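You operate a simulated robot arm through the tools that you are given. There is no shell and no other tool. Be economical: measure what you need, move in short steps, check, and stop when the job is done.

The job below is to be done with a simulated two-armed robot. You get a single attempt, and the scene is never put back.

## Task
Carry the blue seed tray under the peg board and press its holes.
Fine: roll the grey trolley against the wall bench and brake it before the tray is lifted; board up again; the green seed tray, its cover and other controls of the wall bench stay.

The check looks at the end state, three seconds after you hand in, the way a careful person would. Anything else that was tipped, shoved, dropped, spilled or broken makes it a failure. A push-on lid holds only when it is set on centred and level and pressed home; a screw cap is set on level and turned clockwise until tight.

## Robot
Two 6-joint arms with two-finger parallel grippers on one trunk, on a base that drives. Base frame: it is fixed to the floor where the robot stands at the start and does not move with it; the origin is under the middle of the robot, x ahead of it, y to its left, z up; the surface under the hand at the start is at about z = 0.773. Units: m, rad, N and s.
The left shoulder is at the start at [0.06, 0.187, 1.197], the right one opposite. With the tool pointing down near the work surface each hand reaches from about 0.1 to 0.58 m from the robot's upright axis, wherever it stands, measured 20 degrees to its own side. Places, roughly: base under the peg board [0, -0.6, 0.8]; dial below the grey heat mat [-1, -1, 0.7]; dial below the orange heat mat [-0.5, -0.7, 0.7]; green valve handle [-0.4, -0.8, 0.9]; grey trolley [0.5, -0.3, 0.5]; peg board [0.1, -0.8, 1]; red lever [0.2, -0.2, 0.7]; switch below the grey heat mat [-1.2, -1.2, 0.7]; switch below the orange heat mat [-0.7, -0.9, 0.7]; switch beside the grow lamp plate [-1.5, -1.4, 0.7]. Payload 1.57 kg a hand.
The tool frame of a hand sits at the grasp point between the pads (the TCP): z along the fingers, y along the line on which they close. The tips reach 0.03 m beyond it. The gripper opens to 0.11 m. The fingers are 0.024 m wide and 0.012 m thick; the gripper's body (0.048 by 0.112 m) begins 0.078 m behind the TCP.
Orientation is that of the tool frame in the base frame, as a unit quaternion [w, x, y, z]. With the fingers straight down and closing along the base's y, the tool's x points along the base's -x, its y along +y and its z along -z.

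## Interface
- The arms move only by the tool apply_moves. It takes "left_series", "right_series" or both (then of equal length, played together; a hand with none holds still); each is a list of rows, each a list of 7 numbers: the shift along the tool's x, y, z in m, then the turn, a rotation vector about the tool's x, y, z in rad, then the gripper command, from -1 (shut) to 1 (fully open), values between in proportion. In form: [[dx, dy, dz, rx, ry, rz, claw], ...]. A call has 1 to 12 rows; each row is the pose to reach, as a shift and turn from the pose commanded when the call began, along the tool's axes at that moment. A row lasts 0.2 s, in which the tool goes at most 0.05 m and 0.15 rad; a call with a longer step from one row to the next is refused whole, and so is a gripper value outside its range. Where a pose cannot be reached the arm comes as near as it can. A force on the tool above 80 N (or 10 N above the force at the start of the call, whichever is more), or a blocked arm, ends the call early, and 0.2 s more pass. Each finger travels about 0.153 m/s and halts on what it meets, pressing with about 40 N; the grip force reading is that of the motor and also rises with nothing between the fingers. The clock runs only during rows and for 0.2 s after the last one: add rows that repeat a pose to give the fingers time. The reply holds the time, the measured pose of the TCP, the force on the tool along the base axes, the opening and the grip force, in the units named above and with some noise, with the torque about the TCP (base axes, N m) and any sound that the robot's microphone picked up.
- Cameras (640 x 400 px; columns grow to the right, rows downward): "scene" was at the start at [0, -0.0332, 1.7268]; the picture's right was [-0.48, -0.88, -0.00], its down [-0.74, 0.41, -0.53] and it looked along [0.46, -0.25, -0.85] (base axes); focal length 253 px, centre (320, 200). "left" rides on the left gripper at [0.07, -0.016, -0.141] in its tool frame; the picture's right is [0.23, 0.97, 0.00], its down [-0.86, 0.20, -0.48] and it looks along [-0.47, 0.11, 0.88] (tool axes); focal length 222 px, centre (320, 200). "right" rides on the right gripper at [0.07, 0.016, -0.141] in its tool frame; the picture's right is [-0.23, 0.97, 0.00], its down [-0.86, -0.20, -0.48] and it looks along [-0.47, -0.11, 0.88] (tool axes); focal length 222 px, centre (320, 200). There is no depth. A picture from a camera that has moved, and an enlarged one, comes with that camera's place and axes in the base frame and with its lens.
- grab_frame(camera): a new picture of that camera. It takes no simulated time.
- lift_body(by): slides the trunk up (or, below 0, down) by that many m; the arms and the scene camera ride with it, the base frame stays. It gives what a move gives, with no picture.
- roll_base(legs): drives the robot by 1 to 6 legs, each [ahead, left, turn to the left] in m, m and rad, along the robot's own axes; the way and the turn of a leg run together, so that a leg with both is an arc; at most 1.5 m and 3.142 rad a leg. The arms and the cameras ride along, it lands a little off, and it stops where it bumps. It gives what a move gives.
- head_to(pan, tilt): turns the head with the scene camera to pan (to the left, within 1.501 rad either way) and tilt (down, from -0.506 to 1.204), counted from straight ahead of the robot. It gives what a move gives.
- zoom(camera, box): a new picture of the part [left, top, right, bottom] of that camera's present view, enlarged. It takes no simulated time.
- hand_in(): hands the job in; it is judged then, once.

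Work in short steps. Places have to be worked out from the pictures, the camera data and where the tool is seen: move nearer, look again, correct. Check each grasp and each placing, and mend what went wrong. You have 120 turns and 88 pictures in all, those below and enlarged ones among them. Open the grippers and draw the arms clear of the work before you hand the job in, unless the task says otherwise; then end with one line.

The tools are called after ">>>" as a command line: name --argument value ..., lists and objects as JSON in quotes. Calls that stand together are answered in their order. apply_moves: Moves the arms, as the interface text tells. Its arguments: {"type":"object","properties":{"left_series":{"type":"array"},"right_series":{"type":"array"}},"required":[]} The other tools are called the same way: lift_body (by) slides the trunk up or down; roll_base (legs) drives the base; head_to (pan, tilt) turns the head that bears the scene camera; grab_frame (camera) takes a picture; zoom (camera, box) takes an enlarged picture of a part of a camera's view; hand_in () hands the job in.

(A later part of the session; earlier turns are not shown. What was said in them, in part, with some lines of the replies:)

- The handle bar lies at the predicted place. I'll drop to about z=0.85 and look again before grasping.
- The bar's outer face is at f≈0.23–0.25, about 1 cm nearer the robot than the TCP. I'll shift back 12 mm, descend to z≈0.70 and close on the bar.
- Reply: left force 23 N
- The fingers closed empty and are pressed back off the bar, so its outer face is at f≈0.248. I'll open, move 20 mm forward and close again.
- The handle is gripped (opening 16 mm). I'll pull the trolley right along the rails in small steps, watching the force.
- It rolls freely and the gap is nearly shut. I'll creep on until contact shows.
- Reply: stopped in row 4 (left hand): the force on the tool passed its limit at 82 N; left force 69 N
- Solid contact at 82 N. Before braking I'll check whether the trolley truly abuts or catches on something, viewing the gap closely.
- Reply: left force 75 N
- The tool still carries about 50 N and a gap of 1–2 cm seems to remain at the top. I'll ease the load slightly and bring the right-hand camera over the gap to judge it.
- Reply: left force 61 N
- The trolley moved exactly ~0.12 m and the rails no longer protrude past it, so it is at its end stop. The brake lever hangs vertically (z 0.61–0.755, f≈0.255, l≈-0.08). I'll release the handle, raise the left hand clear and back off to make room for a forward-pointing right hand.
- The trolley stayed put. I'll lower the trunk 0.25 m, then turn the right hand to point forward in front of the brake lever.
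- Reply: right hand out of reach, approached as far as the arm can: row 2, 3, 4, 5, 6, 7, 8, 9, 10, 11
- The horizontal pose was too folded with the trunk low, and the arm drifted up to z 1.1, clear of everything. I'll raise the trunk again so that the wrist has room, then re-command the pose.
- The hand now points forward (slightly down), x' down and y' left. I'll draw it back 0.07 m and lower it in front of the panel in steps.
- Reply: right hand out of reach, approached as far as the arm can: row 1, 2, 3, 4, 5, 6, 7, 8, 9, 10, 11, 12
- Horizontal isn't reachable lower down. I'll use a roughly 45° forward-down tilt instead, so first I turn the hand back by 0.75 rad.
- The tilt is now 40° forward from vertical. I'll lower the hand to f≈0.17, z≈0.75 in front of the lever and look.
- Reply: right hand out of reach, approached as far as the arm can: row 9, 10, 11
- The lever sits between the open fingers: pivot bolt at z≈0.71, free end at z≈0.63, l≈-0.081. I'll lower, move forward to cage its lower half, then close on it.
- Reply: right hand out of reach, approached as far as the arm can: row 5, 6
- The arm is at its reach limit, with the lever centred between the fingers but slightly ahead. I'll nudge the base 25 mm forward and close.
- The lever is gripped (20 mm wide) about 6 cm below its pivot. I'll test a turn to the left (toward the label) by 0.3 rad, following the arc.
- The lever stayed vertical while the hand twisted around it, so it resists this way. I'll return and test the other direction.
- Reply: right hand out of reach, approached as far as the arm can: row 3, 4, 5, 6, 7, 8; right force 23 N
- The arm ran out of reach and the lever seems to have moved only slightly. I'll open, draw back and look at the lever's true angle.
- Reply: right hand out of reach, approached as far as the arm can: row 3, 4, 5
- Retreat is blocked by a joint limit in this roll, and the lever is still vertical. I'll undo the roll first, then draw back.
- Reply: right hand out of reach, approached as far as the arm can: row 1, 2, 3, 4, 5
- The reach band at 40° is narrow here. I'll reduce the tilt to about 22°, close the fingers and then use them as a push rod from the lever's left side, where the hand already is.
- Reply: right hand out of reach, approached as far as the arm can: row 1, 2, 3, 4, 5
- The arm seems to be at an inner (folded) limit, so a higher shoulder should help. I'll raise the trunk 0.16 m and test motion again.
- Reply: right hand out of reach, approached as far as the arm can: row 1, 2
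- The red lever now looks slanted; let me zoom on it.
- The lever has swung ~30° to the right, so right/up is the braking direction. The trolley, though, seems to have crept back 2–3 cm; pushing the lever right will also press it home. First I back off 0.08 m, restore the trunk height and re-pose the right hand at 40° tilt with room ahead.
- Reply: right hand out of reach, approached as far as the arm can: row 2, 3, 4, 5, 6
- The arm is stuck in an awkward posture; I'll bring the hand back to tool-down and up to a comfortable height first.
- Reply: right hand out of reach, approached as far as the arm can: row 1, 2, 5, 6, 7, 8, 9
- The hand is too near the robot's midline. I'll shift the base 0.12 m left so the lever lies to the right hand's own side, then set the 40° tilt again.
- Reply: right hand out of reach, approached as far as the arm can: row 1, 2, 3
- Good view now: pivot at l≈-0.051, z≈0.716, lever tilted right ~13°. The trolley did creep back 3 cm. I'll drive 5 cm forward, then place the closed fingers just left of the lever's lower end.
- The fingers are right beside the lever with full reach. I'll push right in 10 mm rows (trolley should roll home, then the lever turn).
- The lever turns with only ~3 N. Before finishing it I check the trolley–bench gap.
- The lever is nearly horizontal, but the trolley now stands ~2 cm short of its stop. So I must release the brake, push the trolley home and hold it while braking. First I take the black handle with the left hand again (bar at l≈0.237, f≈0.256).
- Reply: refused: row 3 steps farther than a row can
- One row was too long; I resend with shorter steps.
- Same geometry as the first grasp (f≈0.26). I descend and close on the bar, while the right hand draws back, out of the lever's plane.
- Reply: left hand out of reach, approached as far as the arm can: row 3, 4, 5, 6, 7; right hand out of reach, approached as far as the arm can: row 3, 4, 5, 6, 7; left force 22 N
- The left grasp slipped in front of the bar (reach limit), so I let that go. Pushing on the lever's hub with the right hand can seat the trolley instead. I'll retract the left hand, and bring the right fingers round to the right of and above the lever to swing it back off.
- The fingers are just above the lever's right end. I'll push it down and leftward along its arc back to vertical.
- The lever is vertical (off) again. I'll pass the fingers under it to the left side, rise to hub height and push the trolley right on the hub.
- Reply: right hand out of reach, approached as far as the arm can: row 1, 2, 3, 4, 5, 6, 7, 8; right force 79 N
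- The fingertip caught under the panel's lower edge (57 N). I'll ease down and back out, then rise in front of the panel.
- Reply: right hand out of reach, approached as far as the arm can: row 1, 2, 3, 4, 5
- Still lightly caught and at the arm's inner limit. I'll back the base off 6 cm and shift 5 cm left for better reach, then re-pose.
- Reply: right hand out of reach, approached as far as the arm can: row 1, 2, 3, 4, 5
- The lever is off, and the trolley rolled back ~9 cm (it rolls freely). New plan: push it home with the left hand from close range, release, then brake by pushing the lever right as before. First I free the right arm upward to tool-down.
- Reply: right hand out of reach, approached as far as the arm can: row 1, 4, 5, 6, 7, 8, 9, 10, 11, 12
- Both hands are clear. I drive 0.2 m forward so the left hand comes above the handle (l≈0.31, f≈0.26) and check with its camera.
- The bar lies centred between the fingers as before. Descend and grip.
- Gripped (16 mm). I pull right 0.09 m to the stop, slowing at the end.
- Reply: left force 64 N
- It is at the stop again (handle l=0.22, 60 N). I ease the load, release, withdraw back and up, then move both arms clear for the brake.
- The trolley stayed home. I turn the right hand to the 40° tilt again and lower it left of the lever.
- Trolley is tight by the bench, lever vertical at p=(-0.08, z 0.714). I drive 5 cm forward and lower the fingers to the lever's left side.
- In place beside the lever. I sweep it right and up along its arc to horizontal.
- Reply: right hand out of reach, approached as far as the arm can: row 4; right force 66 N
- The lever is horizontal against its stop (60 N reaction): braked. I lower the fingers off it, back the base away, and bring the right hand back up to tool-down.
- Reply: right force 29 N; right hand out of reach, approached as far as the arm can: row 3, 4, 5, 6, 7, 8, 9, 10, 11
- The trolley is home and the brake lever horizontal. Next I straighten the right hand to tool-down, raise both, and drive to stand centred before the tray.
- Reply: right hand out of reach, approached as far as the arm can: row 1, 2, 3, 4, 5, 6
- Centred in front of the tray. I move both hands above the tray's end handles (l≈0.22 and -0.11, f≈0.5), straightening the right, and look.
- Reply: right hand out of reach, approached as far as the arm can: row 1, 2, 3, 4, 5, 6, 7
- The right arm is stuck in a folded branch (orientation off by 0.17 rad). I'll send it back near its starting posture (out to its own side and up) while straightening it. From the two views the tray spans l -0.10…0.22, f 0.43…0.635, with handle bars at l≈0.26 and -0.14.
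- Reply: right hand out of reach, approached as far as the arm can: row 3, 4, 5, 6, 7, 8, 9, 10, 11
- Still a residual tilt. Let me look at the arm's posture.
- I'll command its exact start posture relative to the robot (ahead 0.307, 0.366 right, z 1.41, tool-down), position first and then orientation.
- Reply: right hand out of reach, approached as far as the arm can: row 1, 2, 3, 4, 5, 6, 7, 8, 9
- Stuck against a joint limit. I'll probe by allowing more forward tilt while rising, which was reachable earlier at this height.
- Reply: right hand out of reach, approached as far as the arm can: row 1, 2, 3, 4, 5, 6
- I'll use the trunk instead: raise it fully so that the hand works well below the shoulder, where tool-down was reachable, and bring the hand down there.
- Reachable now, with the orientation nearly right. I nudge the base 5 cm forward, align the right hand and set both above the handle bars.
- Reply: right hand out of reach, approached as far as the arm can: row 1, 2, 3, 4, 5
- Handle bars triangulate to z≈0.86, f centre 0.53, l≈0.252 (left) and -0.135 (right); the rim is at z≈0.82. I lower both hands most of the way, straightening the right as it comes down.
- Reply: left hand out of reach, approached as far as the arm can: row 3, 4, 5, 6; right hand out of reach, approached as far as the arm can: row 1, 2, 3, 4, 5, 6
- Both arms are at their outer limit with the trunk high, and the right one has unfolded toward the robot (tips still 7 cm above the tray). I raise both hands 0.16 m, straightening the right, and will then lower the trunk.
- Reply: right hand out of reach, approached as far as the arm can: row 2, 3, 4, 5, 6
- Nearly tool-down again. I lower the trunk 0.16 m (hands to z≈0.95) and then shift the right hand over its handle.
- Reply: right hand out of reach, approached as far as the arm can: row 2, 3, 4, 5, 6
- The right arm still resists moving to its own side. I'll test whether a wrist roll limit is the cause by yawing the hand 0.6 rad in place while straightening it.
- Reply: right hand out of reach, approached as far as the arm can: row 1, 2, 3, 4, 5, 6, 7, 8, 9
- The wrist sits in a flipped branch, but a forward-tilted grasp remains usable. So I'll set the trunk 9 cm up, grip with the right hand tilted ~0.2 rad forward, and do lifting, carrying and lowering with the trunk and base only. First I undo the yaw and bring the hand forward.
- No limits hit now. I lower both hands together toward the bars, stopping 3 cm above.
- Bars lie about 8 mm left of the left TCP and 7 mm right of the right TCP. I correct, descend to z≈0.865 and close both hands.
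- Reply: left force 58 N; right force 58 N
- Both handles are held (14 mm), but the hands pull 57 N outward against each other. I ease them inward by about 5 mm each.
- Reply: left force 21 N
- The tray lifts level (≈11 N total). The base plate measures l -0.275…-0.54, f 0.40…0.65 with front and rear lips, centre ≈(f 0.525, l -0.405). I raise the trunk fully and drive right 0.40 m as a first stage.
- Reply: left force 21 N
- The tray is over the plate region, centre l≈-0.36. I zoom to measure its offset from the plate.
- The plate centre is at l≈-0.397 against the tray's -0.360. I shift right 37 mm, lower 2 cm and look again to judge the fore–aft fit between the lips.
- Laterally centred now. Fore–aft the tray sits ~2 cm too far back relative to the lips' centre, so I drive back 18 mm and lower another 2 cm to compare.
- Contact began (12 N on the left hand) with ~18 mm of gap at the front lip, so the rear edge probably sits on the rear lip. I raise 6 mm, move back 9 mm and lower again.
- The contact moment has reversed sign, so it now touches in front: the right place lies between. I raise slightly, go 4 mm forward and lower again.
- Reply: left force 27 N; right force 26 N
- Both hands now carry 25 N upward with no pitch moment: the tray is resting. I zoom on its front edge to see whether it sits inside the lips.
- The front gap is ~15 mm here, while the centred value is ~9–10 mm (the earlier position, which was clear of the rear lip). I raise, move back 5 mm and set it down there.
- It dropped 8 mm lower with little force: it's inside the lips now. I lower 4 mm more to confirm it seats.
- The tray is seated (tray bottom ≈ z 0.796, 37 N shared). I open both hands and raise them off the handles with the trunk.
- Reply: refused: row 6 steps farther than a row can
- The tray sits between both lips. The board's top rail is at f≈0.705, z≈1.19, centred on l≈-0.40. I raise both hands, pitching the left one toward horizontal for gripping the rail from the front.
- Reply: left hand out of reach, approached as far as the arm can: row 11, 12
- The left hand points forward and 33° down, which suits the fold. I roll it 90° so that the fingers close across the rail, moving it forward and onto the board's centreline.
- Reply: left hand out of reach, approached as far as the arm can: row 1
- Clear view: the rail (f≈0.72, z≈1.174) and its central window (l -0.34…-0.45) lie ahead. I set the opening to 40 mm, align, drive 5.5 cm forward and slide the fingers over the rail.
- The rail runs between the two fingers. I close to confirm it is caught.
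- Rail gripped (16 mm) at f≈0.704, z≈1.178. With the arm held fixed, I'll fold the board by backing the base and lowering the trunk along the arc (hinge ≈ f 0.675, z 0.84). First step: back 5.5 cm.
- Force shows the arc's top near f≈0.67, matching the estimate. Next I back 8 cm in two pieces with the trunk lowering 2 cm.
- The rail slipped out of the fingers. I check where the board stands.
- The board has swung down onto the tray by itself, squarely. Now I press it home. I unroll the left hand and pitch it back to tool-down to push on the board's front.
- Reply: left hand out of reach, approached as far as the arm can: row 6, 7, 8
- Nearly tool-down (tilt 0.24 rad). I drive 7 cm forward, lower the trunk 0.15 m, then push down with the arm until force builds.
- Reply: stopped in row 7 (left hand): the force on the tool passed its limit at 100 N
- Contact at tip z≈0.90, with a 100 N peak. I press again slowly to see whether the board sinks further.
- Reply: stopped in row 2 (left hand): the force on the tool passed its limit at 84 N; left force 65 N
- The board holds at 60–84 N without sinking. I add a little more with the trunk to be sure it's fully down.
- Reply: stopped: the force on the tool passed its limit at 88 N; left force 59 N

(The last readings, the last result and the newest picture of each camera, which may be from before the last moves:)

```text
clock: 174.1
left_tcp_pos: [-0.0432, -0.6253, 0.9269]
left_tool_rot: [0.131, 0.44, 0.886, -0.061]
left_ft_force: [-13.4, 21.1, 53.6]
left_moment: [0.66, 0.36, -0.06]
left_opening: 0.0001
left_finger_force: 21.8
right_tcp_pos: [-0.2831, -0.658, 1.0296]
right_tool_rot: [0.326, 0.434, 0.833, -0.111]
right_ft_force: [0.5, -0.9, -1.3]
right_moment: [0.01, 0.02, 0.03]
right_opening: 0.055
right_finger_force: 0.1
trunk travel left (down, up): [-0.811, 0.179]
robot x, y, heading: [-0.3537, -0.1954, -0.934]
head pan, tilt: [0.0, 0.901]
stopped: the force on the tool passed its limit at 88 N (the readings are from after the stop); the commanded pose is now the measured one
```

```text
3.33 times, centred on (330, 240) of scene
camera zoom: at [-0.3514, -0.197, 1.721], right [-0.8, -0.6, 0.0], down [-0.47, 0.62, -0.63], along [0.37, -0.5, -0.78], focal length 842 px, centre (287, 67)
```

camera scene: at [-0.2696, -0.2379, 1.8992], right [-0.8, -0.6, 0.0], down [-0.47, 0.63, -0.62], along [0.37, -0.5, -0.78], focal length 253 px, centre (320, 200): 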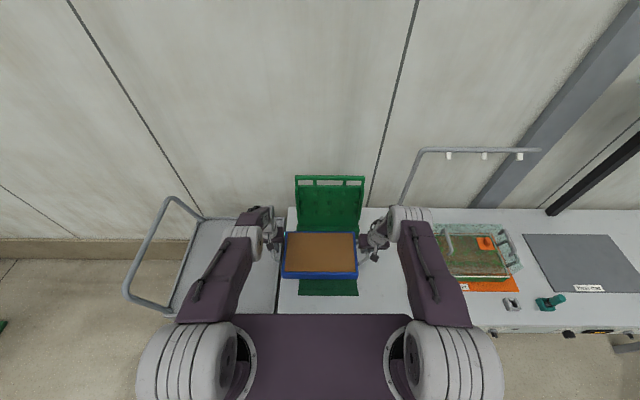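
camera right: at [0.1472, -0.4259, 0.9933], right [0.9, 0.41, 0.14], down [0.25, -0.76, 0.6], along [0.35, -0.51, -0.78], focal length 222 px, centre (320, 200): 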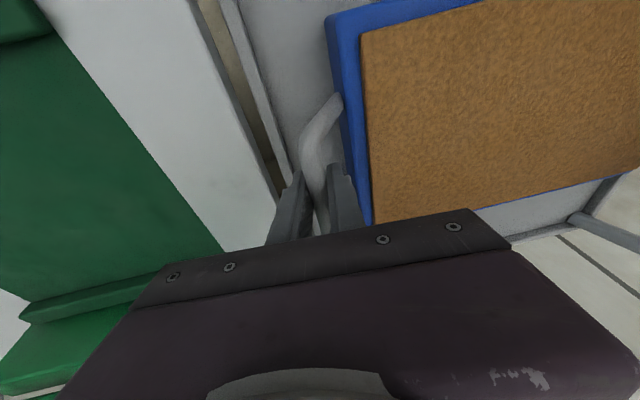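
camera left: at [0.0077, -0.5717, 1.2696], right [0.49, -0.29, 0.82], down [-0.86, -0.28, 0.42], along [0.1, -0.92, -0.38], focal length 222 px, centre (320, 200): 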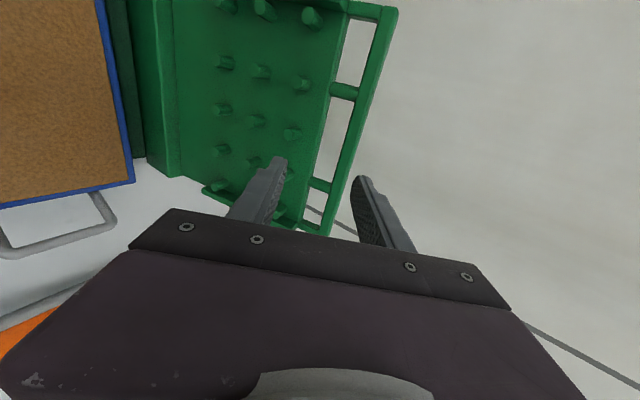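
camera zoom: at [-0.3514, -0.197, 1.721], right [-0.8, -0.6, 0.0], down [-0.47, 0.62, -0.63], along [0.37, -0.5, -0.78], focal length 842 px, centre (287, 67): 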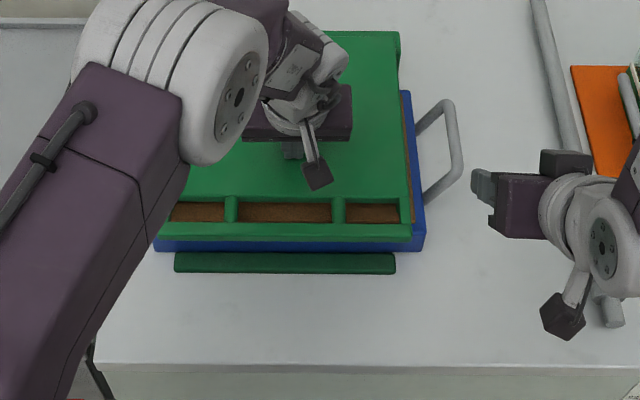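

The board lies flat, stiff at 88 N: pressed fully. To raise it, I'll cage the front rail (≈f 0.385, z 0.885) with the rolled, forward-tilted left hand, a direction in which the rail is pushed into the grip. First I lift off and re-form that hand pose.

>>> lift_body --by 0.1

>>> apply_moves --left_series '[[-0.01, 0, -0.007, 0, -0.09, 0, -1], [-0.02, 0, -0.013, 0, -0.18, 0, -1], [-0.03, 0, -0.02, 0, -0.27, 0, -0.5], [-0.04, 0, -0.026, 0, -0.36, 0, 0], [-0.05, 0, -0.033, 0, -0.45, 0, 0], [-0.06, 0, -0.04, 0, -0.54, 0, 0], [-0.07, 0, -0.046, 0, -0.62, 0, 0], [-0.0774, 0, -0.05, 0, -0.68, 0, 0]]'

>>> apply_moves --left_series '[[-0.004, 0, 0.006, 0, 0, 0.131, 0], [-0.008, 0, 0.011, 0, 0, 0.262, 0], [-0.011, 0, 0.017, 0, 0, 0.393, 0], [-0.015, 0, 0.022, 0, 0, 0.524, 0], [-0.019, 0, 0.028, 0, 0, 0.654, 0], [-0.023, 0, 0.033, 0, 0, 0.785, 0], [-0.026, 0, 0.039, 0, 0, 0.916, 0], [-0.03, 0, 0.044, 0, 0, 1.047, 0], [-0.034, 0, 0.05, 0, 0, 1.178, 0], [-0.038, 0, 0.055, 0, 0, 1.309, 0], [-0.041, 0, 0.06, 0, 0, 1.44, 0], [-0.045, 0, 0.066, 0, 0, 1.571, 0]]'

```text
clock: 175.4
left_tcp_pos: [-0.0386, -0.6283, 1.0203]
left_tool_rot: [0.128, 0.44, 0.887, -0.059]
left_ft_force: [-1.1, -0.1, 1.0]
left_moment: [-0.03, -0.01, -0.01]
left_opening: 0.0
left_finger_force: 21.6
right_tcp_pos: [-0.2805, -0.6639, 1.1273]
right_tool_rot: [0.323, 0.434, 0.834, -0.11]
right_ft_force: [0.0, 0.5, 0.2]
right_moment: [0.0, 0.02, 0.02]
right_opening: 0.055
right_finger_force: 0.1
trunk travel left (down, up): [-0.911, 0.079]
robot x, y, heading: [-0.3532, -0.1971, -0.928]
head pan, tilt: [0.0, 0.901]
```

```text
clock: 177.2
left_tcp_pos: [-0.0018, -0.6799, 1.0901]
left_tool_rot: [0.416, 0.395, 0.794, -0.202]
left_ft_force: [0.2, 0.9, 0.1]
left_moment: [0.04, -0.02, -0.01]
left_opening: 0.0551
left_finger_force: 0.0
right_tcp_pos: [-0.2793, -0.6637, 1.128]
right_tool_rot: [0.323, 0.435, 0.834, -0.11]
right_ft_force: [0.6, 0.4, 1.0]
right_moment: [0.0, 0.02, 0.02]
right_opening: 0.0549
right_finger_force: 0.1
trunk travel left (down, up): [-0.911, 0.079]
robot x, y, heading: [-0.3521, -0.1931, -0.931]
head pan, tilt: [0.0, 0.901]
```

```text
clock: 179.8
left_tcp_pos: [0.0473, -0.7425, 1.0889]
left_tool_rot: [0.436, 0.841, 0.282, 0.151]
left_ft_force: [0.6, 0.0, -0.3]
left_moment: [0.0, 0.01, 0.01]
left_opening: 0.0549
left_finger_force: 0.1
right_tcp_pos: [-0.2793, -0.6649, 1.1284]
right_tool_rot: [0.321, 0.434, 0.834, -0.109]
right_ft_force: [0.4, -0.1, -0.5]
right_moment: [-0.01, 0.0, 0.03]
right_opening: 0.0549
right_finger_force: 0.0
trunk travel left (down, up): [-0.911, 0.079]
robot x, y, heading: [-0.3539, -0.1964, -0.928]
head pan, tilt: [0.0, 0.901]
```

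Pose formed. I widen to 70 mm, back off 0.306 m, lower the trunk 0.194 m and advance 5.7 cm so the rail enters between the fingers; then close and read the opening.

>>> apply_moves --left_series '[[0, 0, 0, 0, 0, 0, 0.27], [0, 0, 0, 0, 0, 0, 0.27]]'

>>> roll_base --legs '[[-0.306, 0, 0]]'

>>> lift_body --by -0.194

```text
clock: 180.4
left_tcp_pos: [0.047, -0.7422, 1.0899]
left_tool_rot: [0.436, 0.841, 0.282, 0.151]
left_ft_force: [-0.3, -0.8, -0.2]
left_moment: [0.01, 0.0, -0.02]
left_opening: 0.0698
left_finger_force: 0.1
right_tcp_pos: [-0.2785, -0.6655, 1.1276]
right_tool_rot: [0.323, 0.435, 0.834, -0.11]
right_ft_force: [-0.6, -0.6, 0.6]
right_moment: [0.0, 0.02, 0.0]
right_opening: 0.0549
right_finger_force: 0.1
trunk travel left (down, up): [-0.911, 0.079]
robot x, y, heading: [-0.3553, -0.1966, -0.931]
head pan, tilt: [0.0, 0.901]
```

```text
clock: 182.5
left_tcp_pos: [-0.1404, -0.4942, 1.0882]
left_tool_rot: [0.436, 0.842, 0.28, 0.15]
left_ft_force: [-0.6, 0.7, 0.0]
left_moment: [0.0, 0.04, 0.0]
left_opening: 0.0698
left_finger_force: 0.2
right_tcp_pos: [-0.4681, -0.4149, 1.126]
right_tool_rot: [0.321, 0.437, 0.833, -0.11]
right_ft_force: [0.2, -0.3, -0.2]
right_moment: [0.03, 0.01, -0.01]
right_opening: 0.0551
right_finger_force: 0.0
trunk travel left (down, up): [-0.911, 0.079]
robot x, y, heading: [-0.5387, 0.0539, -0.939]
head pan, tilt: [0.0, 0.901]
```

```text
clock: 184.6
left_tcp_pos: [-0.1421, -0.4932, 0.8956]
left_tool_rot: [0.436, 0.842, 0.279, 0.15]
left_ft_force: [0.3, 0.7, -0.1]
left_moment: [-0.01, 0.0, -0.01]
left_opening: 0.0699
left_finger_force: 0.1
right_tcp_pos: [-0.4686, -0.4139, 0.9341]
right_tool_rot: [0.322, 0.437, 0.833, -0.11]
right_ft_force: [-0.1, 0.4, -0.7]
right_moment: [-0.02, 0.0, 0.02]
right_opening: 0.0549
right_finger_force: 0.0
trunk travel left (down, up): [-0.717, 0.273]
robot x, y, heading: [-0.5418, 0.0549, -0.936]
head pan, tilt: [0.0, 0.901]
```

TCP is at f 0.313, z 0.896. I advance 6.2 cm and close on the rail.

>>> roll_base --legs '[[0.062, 0.004, 0]]'

>>> apply_moves --left_series '[[0, 0, 0, 0, 0, 0, -0.2], [0, 0, 0, 0, 0, 0, -0.6], [0, 0, 0, 0, 0, 0, -1], [0, 0, 0, 0, 0, 0, -1], [0, 0, 0, 0, 0, 0, -1]]'

```text
clock: 185.6
left_tcp_pos: [-0.1031, -0.5396, 0.8957]
left_tool_rot: [0.437, 0.842, 0.279, 0.151]
left_ft_force: [0.2, 0.7, -0.4]
left_moment: [0.0, -0.01, -0.03]
left_opening: 0.0697
left_finger_force: 0.0
right_tcp_pos: [-0.4273, -0.4605, 0.9335]
right_tool_rot: [0.323, 0.436, 0.832, -0.111]
right_ft_force: [0.6, -0.5, 0.0]
right_moment: [0.0, 0.06, -0.03]
right_opening: 0.0551
right_finger_force: 0.0
trunk travel left (down, up): [-0.717, 0.273]
robot x, y, heading: [-0.5001, 0.0066, -0.933]
head pan, tilt: [0.0, 0.901]
```

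```text
clock: 186.8
left_tcp_pos: [-0.1036, -0.5392, 0.8972]
left_tool_rot: [0.438, 0.841, 0.28, 0.151]
left_ft_force: [-3.1, 3.3, 8.1]
left_moment: [0.01, -0.1, -0.17]
left_opening: 0.0158
left_finger_force: 31.7
right_tcp_pos: [-0.4279, -0.4598, 0.9347]
right_tool_rot: [0.323, 0.437, 0.832, -0.112]
right_ft_force: [-0.1, 0.1, 0.0]
right_moment: [0.02, 0.02, -0.05]
right_opening: 0.0551
right_finger_force: 0.1
trunk travel left (down, up): [-0.717, 0.273]
robot x, y, heading: [-0.502, 0.0107, -0.933]
head pan, tilt: [0.0, 0.901]
```

The rail is gripped (16 mm). I now raise the board along the reverse arc (R≈0.284), alternating trunk and base.

>>> lift_body --by 0.05

>>> roll_base --legs '[[0.008, 0, 0]]'

>>> lift_body --by 0.05

>>> roll_base --legs '[[0.014, 0, 0]]'

```text
clock: 187.7
left_tcp_pos: [-0.1011, -0.5429, 0.9445]
left_tool_rot: [0.436, 0.842, 0.279, 0.15]
left_ft_force: [2.6, -6.8, -3.1]
left_moment: [-0.2, 0.04, -0.49]
left_opening: 0.0156
left_finger_force: 31.1
right_tcp_pos: [-0.4266, -0.4625, 0.9832]
right_tool_rot: [0.322, 0.437, 0.833, -0.11]
right_ft_force: [0.3, -0.3, -0.3]
right_moment: [0.0, -0.01, 0.01]
right_opening: 0.0549
right_finger_force: 0.1
trunk travel left (down, up): [-0.767, 0.223]
robot x, y, heading: [-0.5018, 0.0079, -0.935]
head pan, tilt: [0.0, 0.901]
```

```text
clock: 188.5
left_tcp_pos: [-0.1009, -0.5426, 0.9487]
left_tool_rot: [0.436, 0.842, 0.279, 0.151]
left_ft_force: [-16.7, 22.6, 0.6]
left_moment: [0.33, 0.18, -0.14]
left_opening: 0.0157
left_finger_force: 31.5
right_tcp_pos: [-0.4264, -0.4641, 0.9856]
right_tool_rot: [0.324, 0.436, 0.832, -0.111]
right_ft_force: [0.2, -0.3, 0.8]
right_moment: [0.01, -0.01, -0.01]
right_opening: 0.0553
right_finger_force: 0.1
trunk travel left (down, up): [-0.767, 0.223]
robot x, y, heading: [-0.4968, 0.0036, -0.937]
head pan, tilt: [0.0, 0.901]
```

```text
clock: 189.4
left_tcp_pos: [-0.0955, -0.5507, 0.9911]
left_tool_rot: [0.434, 0.843, 0.28, 0.149]
left_ft_force: [13.4, -20.7, -11.5]
left_moment: [-0.01, -0.13, -0.1]
left_opening: 0.0158
left_finger_force: 31.3
right_tcp_pos: [-0.4208, -0.4739, 1.0302]
right_tool_rot: [0.319, 0.437, 0.834, -0.109]
right_ft_force: [-0.3, -0.1, -0.4]
right_moment: [-0.01, -0.01, -0.04]
right_opening: 0.055
right_finger_force: 0.0
trunk travel left (down, up): [-0.817, 0.173]
robot x, y, heading: [-0.4948, 0.003, -0.931]
head pan, tilt: [0.0, 0.901]
```

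```text
clock: 190.2
left_tcp_pos: [-0.0932, -0.5527, 0.9962]
left_tool_rot: [0.436, 0.843, 0.279, 0.149]
left_ft_force: [-11.5, 17.8, 4.4]
left_moment: [0.14, 0.27, -0.33]
left_opening: 0.0155
left_finger_force: 31.2
right_tcp_pos: [-0.4178, -0.4753, 1.0362]
right_tool_rot: [0.324, 0.436, 0.832, -0.112]
right_ft_force: [-0.1, 0.4, 0.9]
right_moment: [0.01, 0.04, 0.0]
right_opening: 0.0549
right_finger_force: 0.0
trunk travel left (down, up): [-0.817, 0.173]
robot x, y, heading: [-0.4872, -0.0096, -0.933]
head pan, tilt: [0.0, 0.901]
```

The board follows with modest forces. I continue.

>>> lift_body --by 0.04

>>> roll_base --legs '[[0.016, 0, 0]]'

>>> lift_body --by 0.04

>>> roll_base --legs '[[0.028, 0, 0]]'

>>> lift_body --by 0.033

>>> roll_base --legs '[[0.033, 0, 0]]'

```text
clock: 191.0
left_tcp_pos: [-0.087, -0.5614, 1.0293]
left_tool_rot: [0.432, 0.844, 0.28, 0.149]
left_ft_force: [12.8, -18.7, -14.5]
left_moment: [0.05, -0.11, -0.1]
left_opening: 0.0155
left_finger_force: 30.9
right_tcp_pos: [-0.4116, -0.4831, 1.0699]
right_tool_rot: [0.319, 0.437, 0.834, -0.109]
right_ft_force: [-0.4, 0.3, 0.3]
right_moment: [-0.04, 0.02, 0.03]
right_opening: 0.055
right_finger_force: 0.1
trunk travel left (down, up): [-0.857, 0.133]
robot x, y, heading: [-0.487, -0.0029, -0.934]
head pan, tilt: [0.0, 0.901]
```

```text
clock: 191.8
left_tcp_pos: [-0.0848, -0.5644, 1.0372]
left_tool_rot: [0.436, 0.843, 0.279, 0.149]
left_ft_force: [-11.0, 19.7, 8.4]
left_moment: [0.11, 0.23, -0.24]
left_opening: 0.0158
left_finger_force: 32.2
right_tcp_pos: [-0.4084, -0.4861, 1.0761]
right_tool_rot: [0.324, 0.435, 0.833, -0.111]
right_ft_force: [-0.3, -0.7, -0.2]
right_moment: [-0.01, -0.01, 0.03]
right_opening: 0.0548
right_finger_force: 0.0
trunk travel left (down, up): [-0.857, 0.133]
robot x, y, heading: [-0.4813, -0.0218, -0.937]
head pan, tilt: [0.0, 0.901]
```

```text
clock: 192.6
left_tcp_pos: [-0.0783, -0.5741, 1.07]
left_tool_rot: [0.432, 0.845, 0.28, 0.148]
left_ft_force: [7.8, -9.6, -12.2]
left_moment: [0.18, -0.08, 0.14]
left_opening: 0.0152
left_finger_force: 31.8
right_tcp_pos: [-0.4027, -0.4961, 1.1112]
right_tool_rot: [0.32, 0.437, 0.834, -0.109]
right_ft_force: [1.5, 0.1, 0.0]
right_moment: [0.02, 0.02, 0.02]
right_opening: 0.0551
right_finger_force: 0.0
trunk travel left (down, up): [-0.897, 0.093]
robot x, y, heading: [-0.478, -0.0196, -0.938]
head pan, tilt: [0.0, 0.901]
```

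```text
clock: 193.4
left_tcp_pos: [-0.0707, -0.585, 1.0786]
left_tool_rot: [0.437, 0.842, 0.279, 0.15]
left_ft_force: [-1.1, 0.7, 0.3]
left_moment: [0.0, -0.05, 0.0]
left_opening: 0.0
left_finger_force: 21.6
right_tcp_pos: [-0.3936, -0.5066, 1.1156]
right_tool_rot: [0.325, 0.435, 0.832, -0.111]
right_ft_force: [-0.3, 1.0, 0.8]
right_moment: [-0.02, -0.06, 0.0]
right_opening: 0.0549
right_finger_force: 0.1
trunk travel left (down, up): [-0.897, 0.093]
robot x, y, heading: [-0.461, -0.0471, -0.936]
head pan, tilt: [0.0, 0.901]
```

```text
clock: 194.2
left_tcp_pos: [-0.067, -0.5896, 1.1074]
left_tool_rot: [0.435, 0.843, 0.28, 0.149]
left_ft_force: [-0.8, -0.4, 0.1]
left_moment: [-0.01, 0.0, -0.03]
left_opening: 0.0
left_finger_force: 20.9
right_tcp_pos: [-0.3895, -0.5121, 1.1476]
right_tool_rot: [0.323, 0.436, 0.833, -0.111]
right_ft_force: [0.0, -0.6, -0.1]
right_moment: [-0.02, 0.03, -0.01]
right_opening: 0.0549
right_finger_force: 0.1
trunk travel left (down, up): [-0.93, 0.06]
robot x, y, heading: [-0.4615, -0.0449, -0.937]
head pan, tilt: [0.0, 0.901]
```

```text
clock: 195.0
left_tcp_pos: [-0.0506, -0.6126, 1.1112]
left_tool_rot: [0.436, 0.842, 0.279, 0.15]
left_ft_force: [-0.3, 0.4, 0.8]
left_moment: [-0.03, -0.01, 0.02]
left_opening: 0.0
left_finger_force: 21.5
right_tcp_pos: [-0.3733, -0.5348, 1.1498]
right_tool_rot: [0.325, 0.435, 0.833, -0.11]
right_ft_force: [-1.2, -0.9, 0.4]
right_moment: [-0.04, -0.02, 0.01]
right_opening: 0.055
right_finger_force: 0.0
trunk travel left (down, up): [-0.93, 0.06]
robot x, y, heading: [-0.4436, -0.0694, -0.936]
head pan, tilt: [0.0, 0.901]
```

The rail slid off at ~50° (sliding outward with each lift), so the board dropped back onto the tray. I'll grasp again about 1.5 cm deeper and keep the base leading. First I return to the start position.

>>> apply_moves --left_series '[[0, 0, 0, 0, 0, 0, 0.0], [0, 0, 0, 0, 0, 0, 0.27], [0, 0, 0, 0, 0, 0, 0.27]]'

>>> roll_base --legs '[[-0.158, 0, 0]]'

>>> lift_body --by -0.214

```text
clock: 195.8
left_tcp_pos: [-0.0463, -0.6185, 1.1075]
left_tool_rot: [0.433, 0.844, 0.28, 0.149]
left_ft_force: [-0.2, 0.1, 0.2]
left_moment: [0.01, 0.02, -0.02]
left_opening: 0.0699
left_finger_force: 0.1
right_tcp_pos: [-0.3702, -0.5398, 1.1467]
right_tool_rot: [0.322, 0.436, 0.833, -0.11]
right_ft_force: [0.9, -0.1, -0.2]
right_moment: [0.04, 0.0, 0.0]
right_opening: 0.0549
right_finger_force: 0.1
trunk travel left (down, up): [-0.93, 0.06]
robot x, y, heading: [-0.4408, -0.0684, -0.936]
head pan, tilt: [0.0, 0.901]
```

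```text
clock: 197.3
left_tcp_pos: [-0.1394, -0.4932, 1.1034]
left_tool_rot: [0.433, 0.844, 0.278, 0.149]
left_ft_force: [0.0, 0.1, -0.4]
left_moment: [-0.03, -0.01, 0.0]
left_opening: 0.0702
left_finger_force: 0.1
right_tcp_pos: [-0.463, -0.4135, 1.1445]
right_tool_rot: [0.321, 0.436, 0.834, -0.109]
right_ft_force: [0.2, 0.0, 0.3]
right_moment: [0.04, -0.01, -0.02]
right_opening: 0.055
right_finger_force: 0.0
trunk travel left (down, up): [-0.93, 0.06]
robot x, y, heading: [-0.5361, 0.057, -0.939]
head pan, tilt: [0.0, 0.901]
```

```text
clock: 199.5
left_tcp_pos: [-0.1419, -0.4899, 0.8929]
left_tool_rot: [0.434, 0.844, 0.278, 0.149]
left_ft_force: [0.1, 0.2, -0.7]
left_moment: [-0.02, 0.01, 0.01]
left_opening: 0.0699
left_finger_force: 0.0
right_tcp_pos: [-0.4654, -0.4121, 0.9312]
right_tool_rot: [0.323, 0.436, 0.833, -0.11]
right_ft_force: [0.6, 0.0, 0.4]
right_moment: [-0.01, -0.01, 0.03]
right_opening: 0.0547
right_finger_force: 0.1
trunk travel left (down, up): [-0.716, 0.274]
robot x, y, heading: [-0.5381, 0.0548, -0.937]
head pan, tilt: [0.0, 0.901]
```

In place (f 0.31, z 0.893). I advance 8 cm and close.

>>> roll_base --legs '[[0.08, 0.003, 0]]'

>>> apply_moves --left_series '[[0, 0, 0, 0, 0, 0, -0.2], [0, 0, 0, 0, 0, 0, -0.6], [0, 0, 0, 0, 0, 0, -1], [0, 0, 0, 0, 0, 0, -1], [0, 0, 0, 0, 0, 0, -1]]'

```text
clock: 200.6
left_tcp_pos: [-0.0928, -0.5545, 0.8921]
left_tool_rot: [0.434, 0.844, 0.279, 0.148]
left_ft_force: [0.3, -0.2, -0.1]
left_moment: [-0.01, 0.01, 0.03]
left_opening: 0.07
left_finger_force: 0.2
right_tcp_pos: [-0.4157, -0.474, 0.9331]
right_tool_rot: [0.322, 0.438, 0.832, -0.111]
right_ft_force: [-0.1, 0.4, -0.5]
right_moment: [0.02, -0.02, 0.01]
right_opening: 0.0549
right_finger_force: 0.1
trunk travel left (down, up): [-0.716, 0.274]
robot x, y, heading: [-0.4919, -0.0038, -0.94]
head pan, tilt: [0.0, 0.901]
```

```text
clock: 201.8
left_tcp_pos: [-0.0946, -0.5514, 0.8938]
left_tool_rot: [0.434, 0.844, 0.278, 0.147]
left_ft_force: [-10.9, 15.7, -4.8]
left_moment: [0.05, 0.22, -0.04]
left_opening: 0.0156
left_finger_force: 31.9
right_tcp_pos: [-0.4175, -0.4731, 0.9333]
right_tool_rot: [0.322, 0.438, 0.832, -0.111]
right_ft_force: [0.1, 0.6, 0.4]
right_moment: [-0.01, -0.02, 0.0]
right_opening: 0.0549
right_finger_force: 0.0
trunk travel left (down, up): [-0.716, 0.274]
robot x, y, heading: [-0.4878, -0.0045, -0.936]
head pan, tilt: [0.0, 0.901]
```

Gripped, deeper now (f 0.388). I raise again with the base leading each lift.

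>>> roll_base --legs '[[0.01, 0, 0]]'

>>> lift_body --by 0.05

>>> roll_base --legs '[[0.016, 0, 0]]'

>>> lift_body --by 0.045

>>> roll_base --legs '[[0.02, 0, 0]]'

>>> lift_body --by 0.04

```text
clock: 202.5
left_tcp_pos: [-0.0916, -0.5557, 0.8942]
left_tool_rot: [0.435, 0.844, 0.276, 0.147]
left_ft_force: [-26.4, 35.9, -3.0]
left_moment: [0.07, 0.19, 0.07]
left_opening: 0.0157
left_finger_force: 31.5
right_tcp_pos: [-0.4142, -0.4777, 0.9353]
right_tool_rot: [0.324, 0.438, 0.831, -0.112]
right_ft_force: [0.8, -0.3, 0.2]
right_moment: [0.03, -0.02, 0.0]
right_opening: 0.055
right_finger_force: 0.0
trunk travel left (down, up): [-0.716, 0.274]
robot x, y, heading: [-0.484, -0.0153, -0.943]
head pan, tilt: [0.0, 0.901]
```

```text
clock: 203.5
left_tcp_pos: [-0.0889, -0.5591, 0.9327]
left_tool_rot: [0.423, 0.851, 0.277, 0.143]
left_ft_force: [-4.9, 6.0, -24.9]
left_moment: [4.91, 3.87, 0.87]
left_opening: 0.0154
left_finger_force: 30.9
right_tcp_pos: [-0.4095, -0.4849, 0.9822]
right_tool_rot: [0.32, 0.438, 0.833, -0.109]
right_ft_force: [-0.4, 0.2, -0.1]
right_moment: [0.02, 0.03, -0.01]
right_opening: 0.055
right_finger_force: 0.0
trunk travel left (down, up): [-0.766, 0.224]
robot x, y, heading: [-0.4798, -0.0108, -0.941]
head pan, tilt: [0.0, 0.901]
```

```text
clock: 204.2
left_tcp_pos: [-0.0877, -0.5596, 0.9395]
left_tool_rot: [0.427, 0.849, 0.276, 0.144]
left_ft_force: [-39.9, 57.8, -2.8]
left_moment: [2.33, 2.5, 0.6]
left_opening: 0.0155
left_finger_force: 31.1
right_tcp_pos: [-0.4073, -0.4865, 0.9885]
right_tool_rot: [0.327, 0.437, 0.831, -0.113]
right_ft_force: [0.5, -0.5, 0.3]
right_moment: [0.01, 0.01, -0.01]
right_opening: 0.0552
right_finger_force: 0.0
trunk travel left (down, up): [-0.766, 0.224]
robot x, y, heading: [-0.4693, -0.0258, -0.939]
head pan, tilt: [0.0, 0.901]
```

```text
clock: 205.1
left_tcp_pos: [-0.0822, -0.5692, 0.9798]
left_tool_rot: [0.425, 0.85, 0.276, 0.144]
left_ft_force: [-0.2, 1.8, -1.7]
left_moment: [-0.47, 0.08, 0.4]
left_opening: 0.0158
left_finger_force: 31.0
right_tcp_pos: [-0.4014, -0.4949, 1.027]
right_tool_rot: [0.322, 0.438, 0.832, -0.111]
right_ft_force: [0.5, -0.4, 0.6]
right_moment: [-0.01, 0.03, -0.02]
right_opening: 0.0549
right_finger_force: 0.1
trunk travel left (down, up): [-0.811, 0.179]
robot x, y, heading: [-0.4725, -0.0244, -0.935]
head pan, tilt: [0.0, 0.901]
```

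```text
clock: 205.9
left_tcp_pos: [-0.0784, -0.5738, 0.9874]
left_tool_rot: [0.428, 0.849, 0.274, 0.144]
left_ft_force: [-35.0, 55.6, 23.1]
left_moment: [-0.75, 0.28, -0.18]
left_opening: 0.0158
left_finger_force: 31.0
right_tcp_pos: [-0.3967, -0.4996, 1.0349]
right_tool_rot: [0.327, 0.437, 0.83, -0.115]
right_ft_force: [0.0, 0.2, 0.3]
right_moment: [0.03, -0.02, -0.02]
right_opening: 0.0553
right_finger_force: 0.2
trunk travel left (down, up): [-0.811, 0.179]
robot x, y, heading: [-0.4589, -0.039, -0.936]
head pan, tilt: [0.0, 0.901]
```

```text
clock: 206.7
left_tcp_pos: [-0.0705, -0.5849, 1.0177]
left_tool_rot: [0.422, 0.852, 0.276, 0.143]
left_ft_force: [2.3, 0.8, -2.4]
left_moment: [-0.5, 0.3, 0.14]
left_opening: 0.0158
left_finger_force: 31.7
right_tcp_pos: [-0.3886, -0.5115, 1.0675]
right_tool_rot: [0.321, 0.438, 0.832, -0.111]
right_ft_force: [-0.5, 0.2, 0.0]
right_moment: [0.0, -0.02, -0.04]
right_opening: 0.0548
right_finger_force: 0.1
trunk travel left (down, up): [-0.851, 0.139]
robot x, y, heading: [-0.4581, -0.0394, -0.939]
head pan, tilt: [0.0, 0.901]
```

Tracking well (forces near zero after each lift). Continue.

>>> roll_base --legs '[[0.02, 0, 0]]'

>>> lift_body --by 0.036

>>> roll_base --legs '[[0.026, 0, 0]]'

>>> lift_body --by 0.03

>>> roll_base --legs '[[0.028, 0, 0]]'

>>> lift_body --by 0.025

```text
clock: 207.5
left_tcp_pos: [-0.0684, -0.591, 1.0263]
left_tool_rot: [0.427, 0.85, 0.274, 0.144]
left_ft_force: [-24.3, 43.8, 24.4]
left_moment: [-0.3, 0.79, -0.31]
left_opening: 0.0158
left_finger_force: 31.1
right_tcp_pos: [-0.3847, -0.5168, 1.0738]
right_tool_rot: [0.327, 0.436, 0.83, -0.114]
right_ft_force: [0.4, -1.0, -0.1]
right_moment: [0.03, 0.0, 0.0]
right_opening: 0.0548
right_finger_force: 0.0
trunk travel left (down, up): [-0.851, 0.139]
robot x, y, heading: [-0.4529, -0.0576, -0.94]
head pan, tilt: [0.0, 0.901]
```

```text
clock: 208.3
left_tcp_pos: [-0.0576, -0.6023, 1.0502]
left_tool_rot: [0.419, 0.853, 0.276, 0.142]
left_ft_force: [9.0, -8.9, -12.4]
left_moment: [-0.37, 0.38, 0.35]
left_opening: 0.0156
left_finger_force: 31.4
right_tcp_pos: [-0.3745, -0.5282, 1.1012]
right_tool_rot: [0.32, 0.438, 0.833, -0.11]
right_ft_force: [-0.7, 0.5, -0.5]
right_moment: [-0.01, 0.05, -0.03]
right_opening: 0.0551
right_finger_force: 0.1
trunk travel left (down, up): [-0.887, 0.103]
robot x, y, heading: [-0.4435, -0.059, -0.942]
head pan, tilt: [0.0, 0.901]
```

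```text
clock: 209.1
left_tcp_pos: [-0.0522, -0.6114, 1.0612]
left_tool_rot: [0.426, 0.85, 0.274, 0.142]
left_ft_force: [-20.3, 38.8, 29.0]
left_moment: [0.01, 1.25, -0.67]
left_opening: 0.0158
left_finger_force: 31.5
right_tcp_pos: [-0.3676, -0.5367, 1.1091]
right_tool_rot: [0.327, 0.436, 0.831, -0.114]
right_ft_force: [0.0, -0.4, -0.2]
right_moment: [0.0, -0.02, 0.01]
right_opening: 0.0552
right_finger_force: 0.0
trunk travel left (down, up): [-0.887, 0.103]
robot x, y, heading: [-0.4311, -0.0747, -0.941]
head pan, tilt: [0.0, 0.901]
```

```text
clock: 209.9
left_tcp_pos: [-0.0429, -0.6233, 1.0795]
left_tool_rot: [0.419, 0.853, 0.276, 0.142]
left_ft_force: [7.2, -4.7, -11.7]
left_moment: [-0.35, 0.44, 0.28]
left_opening: 0.0156
left_finger_force: 31.1
right_tcp_pos: [-0.3594, -0.5514, 1.1314]
right_tool_rot: [0.321, 0.437, 0.833, -0.11]
right_ft_force: [0.1, -0.2, -0.7]
right_moment: [0.0, 0.01, -0.02]
right_opening: 0.055
right_finger_force: 0.0
trunk travel left (down, up): [-0.917, 0.073]
robot x, y, heading: [-0.4289, -0.0814, -0.941]
head pan, tilt: [0.0, 0.901]
```

```text
clock: 210.7
left_tcp_pos: [-0.0364, -0.633, 1.0925]
left_tool_rot: [0.427, 0.85, 0.273, 0.142]
left_ft_force: [-17.5, 36.6, 32.6]
left_moment: [1.31, 1.08, -0.25]
left_opening: 0.0162
left_finger_force: 31.4
right_tcp_pos: [-0.3527, -0.5569, 1.1395]
right_tool_rot: [0.327, 0.436, 0.831, -0.114]
right_ft_force: [-0.2, 0.7, -0.2]
right_moment: [0.01, -0.02, -0.01]
right_opening: 0.0551
right_finger_force: 0.0
trunk travel left (down, up): [-0.917, 0.073]
robot x, y, heading: [-0.4173, -0.0991, -0.939]
head pan, tilt: [0.0, 0.901]
```

```text
clock: 211.4
left_tcp_pos: [-0.0285, -0.6463, 1.106]
left_tool_rot: [0.421, 0.853, 0.275, 0.141]
left_ft_force: [4.7, -1.0, -11.8]
left_moment: [-0.03, 0.74, 0.2]
left_opening: 0.0158
left_finger_force: 31.3
right_tcp_pos: [-0.3446, -0.571, 1.157]
right_tool_rot: [0.321, 0.438, 0.832, -0.111]
right_ft_force: [0.0, -0.4, -0.7]
right_moment: [0.0, -0.01, -0.02]
right_opening: 0.0549
right_finger_force: 0.1
trunk travel left (down, up): [-0.942, 0.048]
robot x, y, heading: [-0.4182, -0.101, -0.937]
head pan, tilt: [0.0, 0.901]
```

Past 60°. I continue with larger forward and smaller upward steps.

>>> roll_base --legs '[[0.028, 0, 0]]'

>>> lift_body --by 0.014

>>> roll_base --legs '[[0.03, 0, 0]]'

>>> lift_body --by 0.012

>>> roll_base --legs '[[0.03, 0, 0]]'

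>>> lift_body --by 0.01

```text
clock: 212.2
left_tcp_pos: [-0.0198, -0.6592, 1.1203]
left_tool_rot: [0.43, 0.848, 0.274, 0.145]
left_ft_force: [-8.5, 23.1, 38.9]
left_moment: [-1.21, -0.07, 0.24]
left_opening: 0.0159
left_finger_force: 31.4
right_tcp_pos: [-0.3356, -0.5829, 1.1627]
right_tool_rot: [0.326, 0.438, 0.83, -0.114]
right_ft_force: [0.6, -0.5, 0.1]
right_moment: [0.01, 0.0, -0.01]
right_opening: 0.0552
right_finger_force: 0.0
trunk travel left (down, up): [-0.942, 0.048]
robot x, y, heading: [-0.3997, -0.12, -0.942]
head pan, tilt: [0.0, 0.901]
```

```text
clock: 212.9
left_tcp_pos: [-0.0128, -0.6676, 1.1259]
left_tool_rot: [0.426, 0.85, 0.275, 0.143]
left_ft_force: [1.4, 5.4, 1.2]
left_moment: [-0.25, 0.6, 0.12]
left_opening: 0.0161
left_finger_force: 30.6
right_tcp_pos: [-0.3293, -0.591, 1.1734]
right_tool_rot: [0.322, 0.437, 0.832, -0.112]
right_ft_force: [0.3, 0.5, -0.6]
right_moment: [0.0, -0.01, -0.02]
right_opening: 0.055
right_finger_force: 0.2
trunk travel left (down, up): [-0.956, 0.034]
robot x, y, heading: [-0.4015, -0.1234, -0.941]
head pan, tilt: [0.0, 0.901]
```

```text
clock: 213.7
left_tcp_pos: [0.0005, -0.6841, 1.1384]
left_tool_rot: [0.435, 0.845, 0.273, 0.145]
left_ft_force: [-7.7, 22.0, 47.5]
left_moment: [-0.96, 0.08, -0.06]
left_opening: 0.0158
left_finger_force: 32.0
right_tcp_pos: [-0.3173, -0.6053, 1.1782]
right_tool_rot: [0.326, 0.437, 0.831, -0.114]
right_ft_force: [0.1, 0.2, -0.4]
right_moment: [-0.01, -0.01, 0.01]
right_opening: 0.0552
right_finger_force: 0.1
trunk travel left (down, up): [-0.956, 0.034]
robot x, y, heading: [-0.3817, -0.1468, -0.941]
head pan, tilt: [0.0, 0.901]
```

```text
clock: 214.3
left_tcp_pos: [0.0061, -0.6926, 1.144]
left_tool_rot: [0.431, 0.847, 0.275, 0.144]
left_ft_force: [1.0, 7.0, 5.8]
left_moment: [-0.21, 0.44, 0.23]
left_opening: 0.0156
left_finger_force: 31.4
right_tcp_pos: [-0.3119, -0.6144, 1.1854]
right_tool_rot: [0.323, 0.437, 0.832, -0.112]
right_ft_force: [0.2, -0.6, -0.3]
right_moment: [0.0, -0.03, -0.01]
right_opening: 0.0549
right_finger_force: 0.1
trunk travel left (down, up): [-0.968, 0.022]
robot x, y, heading: [-0.3828, -0.1463, -0.935]
head pan, tilt: [0.0, 0.901]
```

```text
clock: 215.1
left_tcp_pos: [0.0202, -0.7139, 1.1527]
left_tool_rot: [0.438, 0.844, 0.274, 0.146]
left_ft_force: [-0.4, 13.8, 42.9]
left_moment: [-1.16, -0.15, 0.05]
left_opening: 0.0153
left_finger_force: 31.9
right_tcp_pos: [-0.2974, -0.633, 1.1888]
right_tool_rot: [0.325, 0.437, 0.831, -0.112]
right_ft_force: [-0.5, 0.1, -0.6]
right_moment: [-0.01, 0.02, -0.01]
right_opening: 0.0551
right_finger_force: 0.0
trunk travel left (down, up): [-0.968, 0.022]
robot x, y, heading: [-0.3672, -0.1714, -0.94]
head pan, tilt: [0.0, 0.901]
```

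```text
clock: 215.7
left_tcp_pos: [0.026, -0.7215, 1.1566]
left_tool_rot: [0.434, 0.845, 0.276, 0.145]
left_ft_force: [4.3, 2.2, 0.0]
left_moment: [-0.43, 0.15, 0.31]
left_opening: 0.0154
left_finger_force: 31.6
right_tcp_pos: [-0.2936, -0.6419, 1.1943]
right_tool_rot: [0.322, 0.438, 0.832, -0.111]
right_ft_force: [-0.4, -0.6, -0.9]
right_moment: [0.0, 0.0, 0.03]
right_opening: 0.055
right_finger_force: 0.1
trunk travel left (down, up): [-0.978, 0.012]
robot x, y, heading: [-0.3642, -0.1732, -0.941]
head pan, tilt: [0.0, 0.901]
```

Almost there (f 0.596, z 1.157). I push on over the top.

>>> lift_body --by 0.007

>>> roll_base --legs '[[0.03, 0, 0]]'

>>> lift_body --by 0.005

>>> roll_base --legs '[[0.03, 0, 0]]'

>>> roll_base --legs '[[0.025, 0, 0]]'

```text
clock: 216.3
left_tcp_pos: [0.0283, -0.7244, 1.1567]
left_tool_rot: [0.429, 0.848, 0.276, 0.144]
left_ft_force: [7.6, -3.1, -27.7]
left_moment: [-0.31, 0.17, 0.31]
left_opening: 0.0157
left_finger_force: 31.6
right_tcp_pos: [-0.2903, -0.6454, 1.1986]
right_tool_rot: [0.319, 0.439, 0.832, -0.112]
right_ft_force: [-0.5, 0.0, -0.4]
right_moment: [0.01, 0.03, -0.02]
right_opening: 0.0551
right_finger_force: 0.1
trunk travel left (down, up): [-0.985, 0.005]
robot x, y, heading: [-0.3612, -0.1712, -0.94]
head pan, tilt: [0.0, 0.901]
```

```text
clock: 217.1
left_tcp_pos: [0.0431, -0.7441, 1.1632]
left_tool_rot: [0.434, 0.846, 0.275, 0.145]
left_ft_force: [6.4, 5.3, -8.5]
left_moment: [-0.2, 0.49, 0.27]
left_opening: 0.016
left_finger_force: 31.1
right_tcp_pos: [-0.2776, -0.6624, 1.2026]
right_tool_rot: [0.324, 0.437, 0.832, -0.111]
right_ft_force: [0.4, -0.9, 0.8]
right_moment: [0.01, -0.02, 0.03]
right_opening: 0.0551
right_finger_force: 0.1
trunk travel left (down, up): [-0.985, 0.005]
robot x, y, heading: [-0.3473, -0.1965, -0.941]
head pan, tilt: [0.0, 0.901]
```

```text
clock: 217.7
left_tcp_pos: [0.0437, -0.7458, 1.1641]
left_tool_rot: [0.431, 0.847, 0.275, 0.145]
left_ft_force: [2.5, 0.8, -11.7]
left_moment: [0.01, 0.19, 0.76]
left_opening: 0.0159
left_finger_force: 31.5
right_tcp_pos: [-0.2741, -0.6667, 1.2058]
right_tool_rot: [0.321, 0.439, 0.832, -0.11]
right_ft_force: [0.3, 0.1, 1.0]
right_moment: [-0.02, -0.02, -0.02]
right_opening: 0.0552
right_finger_force: 0.1
trunk travel left (down, up): [-0.99, 0.0]
robot x, y, heading: [-0.3432, -0.1941, -0.94]
head pan, tilt: [0.0, 0.901]
```

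```text
clock: 218.5
left_tcp_pos: [0.0565, -0.7645, 1.1677]
left_tool_rot: [0.433, 0.846, 0.274, 0.146]
left_ft_force: [4.3, 3.9, -7.7]
left_moment: [-0.3, 0.53, 0.4]
left_opening: 0.0158
left_finger_force: 31.4
right_tcp_pos: [-0.2621, -0.6844, 1.2089]
right_tool_rot: [0.323, 0.438, 0.831, -0.111]
right_ft_force: [-0.4, -0.6, 0.9]
right_moment: [-0.01, -0.07, 0.0]
right_opening: 0.0549
right_finger_force: 0.2
trunk travel left (down, up): [-0.99, 0.0]
robot x, y, heading: [-0.3333, -0.2199, -0.938]
head pan, tilt: [0.0, 0.901]
```

```text
clock: 219.3
left_tcp_pos: [0.0696, -0.7822, 1.168]
left_tool_rot: [0.434, 0.846, 0.275, 0.145]
left_ft_force: [2.7, 4.4, 13.4]
left_moment: [-0.14, 0.42, 0.34]
left_opening: 0.0159
left_finger_force: 31.4
right_tcp_pos: [-0.2501, -0.7016, 1.2094]
right_tool_rot: [0.324, 0.438, 0.831, -0.112]
right_ft_force: [-0.4, 0.3, 0.3]
right_moment: [-0.05, -0.02, 0.02]
right_opening: 0.0553
right_finger_force: 0.0
trunk travel left (down, up): [-0.99, 0.0]
robot x, y, heading: [-0.3146, -0.2382, -0.941]
head pan, tilt: [0.0, 0.901]
```

At the top of the arc. Another 3.5 cm should bring it to its backstop.

>>> roll_base --legs '[[0.025, 0, 0]]'

>>> roll_base --legs '[[0.014, 0, 0]]'

```text
clock: 220.1
left_tcp_pos: [0.0824, -0.8, 1.1669]
left_tool_rot: [0.43, 0.847, 0.275, 0.145]
left_ft_force: [2.6, 4.1, 12.2]
left_moment: [-0.12, 0.46, 0.35]
left_opening: 0.016
left_finger_force: 31.3
right_tcp_pos: [-0.2349, -0.7221, 1.2093]
right_tool_rot: [0.324, 0.439, 0.831, -0.113]
right_ft_force: [-0.9, 0.1, -0.6]
right_moment: [-0.04, -0.02, -0.01]
right_opening: 0.055
right_finger_force: 0.1
trunk travel left (down, up): [-0.99, 0.0]
robot x, y, heading: [-0.3031, -0.2552, -0.943]
head pan, tilt: [0.0, 0.901]
```

```text
clock: 220.9
left_tcp_pos: [0.0917, -0.8121, 1.1657]
left_tool_rot: [0.43, 0.848, 0.275, 0.144]
left_ft_force: [2.0, 2.0, 12.2]
left_moment: [-0.01, 0.37, 0.32]
left_opening: 0.0163
left_finger_force: 30.6
right_tcp_pos: [-0.2263, -0.7334, 1.2091]
right_tool_rot: [0.324, 0.438, 0.831, -0.113]
right_ft_force: [0.3, 0.3, 1.1]
right_moment: [-0.06, -0.01, -0.01]
right_opening: 0.0553
right_finger_force: 0.1
trunk travel left (down, up): [-0.99, 0.0]
robot x, y, heading: [-0.2947, -0.273, -0.943]
head pan, tilt: [0.0, 0.901]
```

Still no stop resistance; I go 12 mm more.

>>> roll_base --legs '[[0.012, 0, 0]]'

```text
clock: 221.6
left_tcp_pos: [0.0996, -0.823, 1.1618]
left_tool_rot: [0.428, 0.849, 0.275, 0.143]
left_ft_force: [1.5, 0.4, 4.2]
left_moment: [0.03, 0.33, 0.33]
left_opening: 0.016
left_finger_force: 31.4
right_tcp_pos: [-0.2197, -0.7469, 1.2072]
right_tool_rot: [0.322, 0.44, 0.831, -0.112]
right_ft_force: [0.1, 0.5, 0.7]
right_moment: [0.01, -0.01, 0.02]
right_opening: 0.0551
right_finger_force: 0.0
trunk travel left (down, up): [-0.99, 0.0]
robot x, y, heading: [-0.2861, -0.2815, -0.941]
head pan, tilt: [0.0, 0.901]
```

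It's past the top (leaning back). I open and draw the fingers straight back out of the window.

>>> apply_moves --left_series '[[0, 0, 0, 0, 0, 0, -0.6], [0, 0, 0, 0, 0, 0, -0.27], [0, 0, 0, 0, 0, 0, -0.27], [0, 0, -0.012, 0, 0, 0, -0.27], [0, 0, -0.025, 0, 0, 0, -0.27], [0, 0, -0.04, 0, 0, 0, -0.27], [0, 0, -0.055, 0, 0, 0, -0.27], [0, 0, -0.075, 0, 0, 0, -0.27], [0, 0, -0.095, 0, 0, 0, -0.27]]'

>>> roll_base --legs '[[-0.12, 0, 0]]'

```text
clock: 223.6
left_tcp_pos: [0.0543, -0.7639, 1.2174]
left_tool_rot: [0.428, 0.849, 0.276, 0.144]
left_ft_force: [-1.0, 0.0, 0.2]
left_moment: [0.02, 0.0, 0.01]
left_opening: 0.0401
left_finger_force: 0.0
right_tcp_pos: [-0.2185, -0.7494, 1.2049]
right_tool_rot: [0.321, 0.439, 0.832, -0.111]
right_ft_force: [-1.2, -0.2, -0.6]
right_moment: [0.0, -0.02, 0.0]
right_opening: 0.0548
right_finger_force: 0.0
trunk travel left (down, up): [-0.99, 0.0]
robot x, y, heading: [-0.2871, -0.2808, -0.942]
head pan, tilt: [0.0, 0.901]
```

```text
clock: 224.8
left_tcp_pos: [-0.0127, -0.6743, 1.2142]
left_tool_rot: [0.425, 0.851, 0.275, 0.142]
left_ft_force: [1.4, -0.2, -0.3]
left_moment: [0.01, 0.02, -0.01]
left_opening: 0.0402
left_finger_force: 0.1
right_tcp_pos: [-0.2846, -0.658, 1.2044]
right_tool_rot: [0.319, 0.44, 0.832, -0.11]
right_ft_force: [-0.1, 0.3, -0.7]
right_moment: [0.04, 0.02, -0.03]
right_opening: 0.055
right_finger_force: 0.1
trunk travel left (down, up): [-0.99, 0.0]
robot x, y, heading: [-0.3548, -0.1829, -0.943]
head pan, tilt: [0.0, 0.901]
```

Clear. I back off a further 0.25 m, open both grippers and take the last picture to check the result.

>>> roll_base --legs '[[-0.25, 0, 0]]'

>>> apply_moves --left_series '[[0, 0, 0, 0, 0, 0, 1], [0, 0, 0, 0, 0, 0, 1], [0, 0, 0, 0, 0, 0, 1]]' --right_series '[[0, 0, 0, 0, 0, 0, 1], [0, 0, 0, 0, 0, 0, 1], [0, 0, 0, 0, 0, 0, 1]]'

>>> grab_frame --camera "scene"

```text
clock: 226.7
left_tcp_pos: [-0.1574, -0.474, 1.2152]
left_tool_rot: [0.426, 0.849, 0.276, 0.143]
left_ft_force: [0.5, -1.1, 0.1]
left_moment: [0.0, 0.04, -0.02]
left_opening: 0.0403
left_finger_force: 0.1
right_tcp_pos: [-0.4291, -0.4586, 1.2042]
right_tool_rot: [0.32, 0.441, 0.831, -0.111]
right_ft_force: [0.4, 0.3, 0.3]
right_moment: [0.03, 0.02, 0.02]
right_opening: 0.0553
right_finger_force: 0.0
trunk travel left (down, up): [-0.99, 0.0]
robot x, y, heading: [-0.5008, 0.0202, -0.945]
head pan, tilt: [0.0, 0.901]
```

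```text
clock: 227.4
left_tcp_pos: [-0.1592, -0.4702, 1.2167]
left_tool_rot: [0.428, 0.849, 0.275, 0.144]
left_ft_force: [0.1, 0.1, -0.4]
left_moment: [-0.02, 0.02, -0.01]
left_opening: 0.1098
left_finger_force: 0.0
right_tcp_pos: [-0.4314, -0.4557, 1.207]
right_tool_rot: [0.322, 0.44, 0.831, -0.112]
right_ft_force: [0.1, -0.6, 0.6]
right_moment: [0.01, -0.01, -0.06]
right_opening: 0.11
right_finger_force: 0.0
trunk travel left (down, up): [-0.99, 0.0]
robot x, y, heading: [-0.4986, 0.0175, -0.945]
head pan, tilt: [0.0, 0.901]
```

```text
0 pictures are left
camera scene: at [-0.4903, 0.0027, 1.9002], right [-0.81, -0.59, 0.0], down [-0.46, 0.64, -0.62], along [0.36, -0.5, -0.78], focal length 253 px, centre (320, 200)
```

scene: 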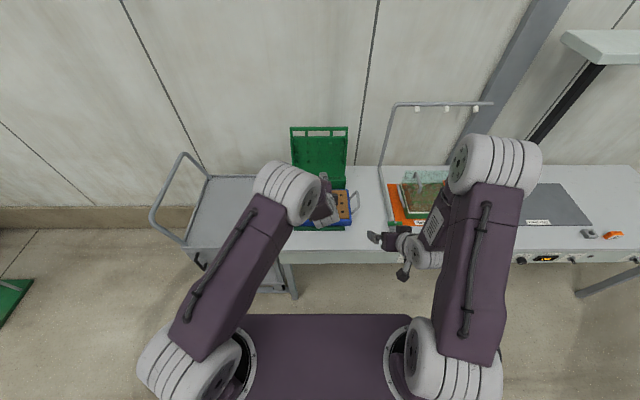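

The last picture shows the board up again, dark peg holes in the blue tray's soil, the trolley against the bench, and both hands clear and open. I hand the job in.

>>> hand_in

```text
The job is handed in.
```

The blue tray is under the peg board with its holes pressed, the board is up again, and the trolley was braked against the bench before the tray was lifted. During the work the board slipped and dropped onto the tray twice.
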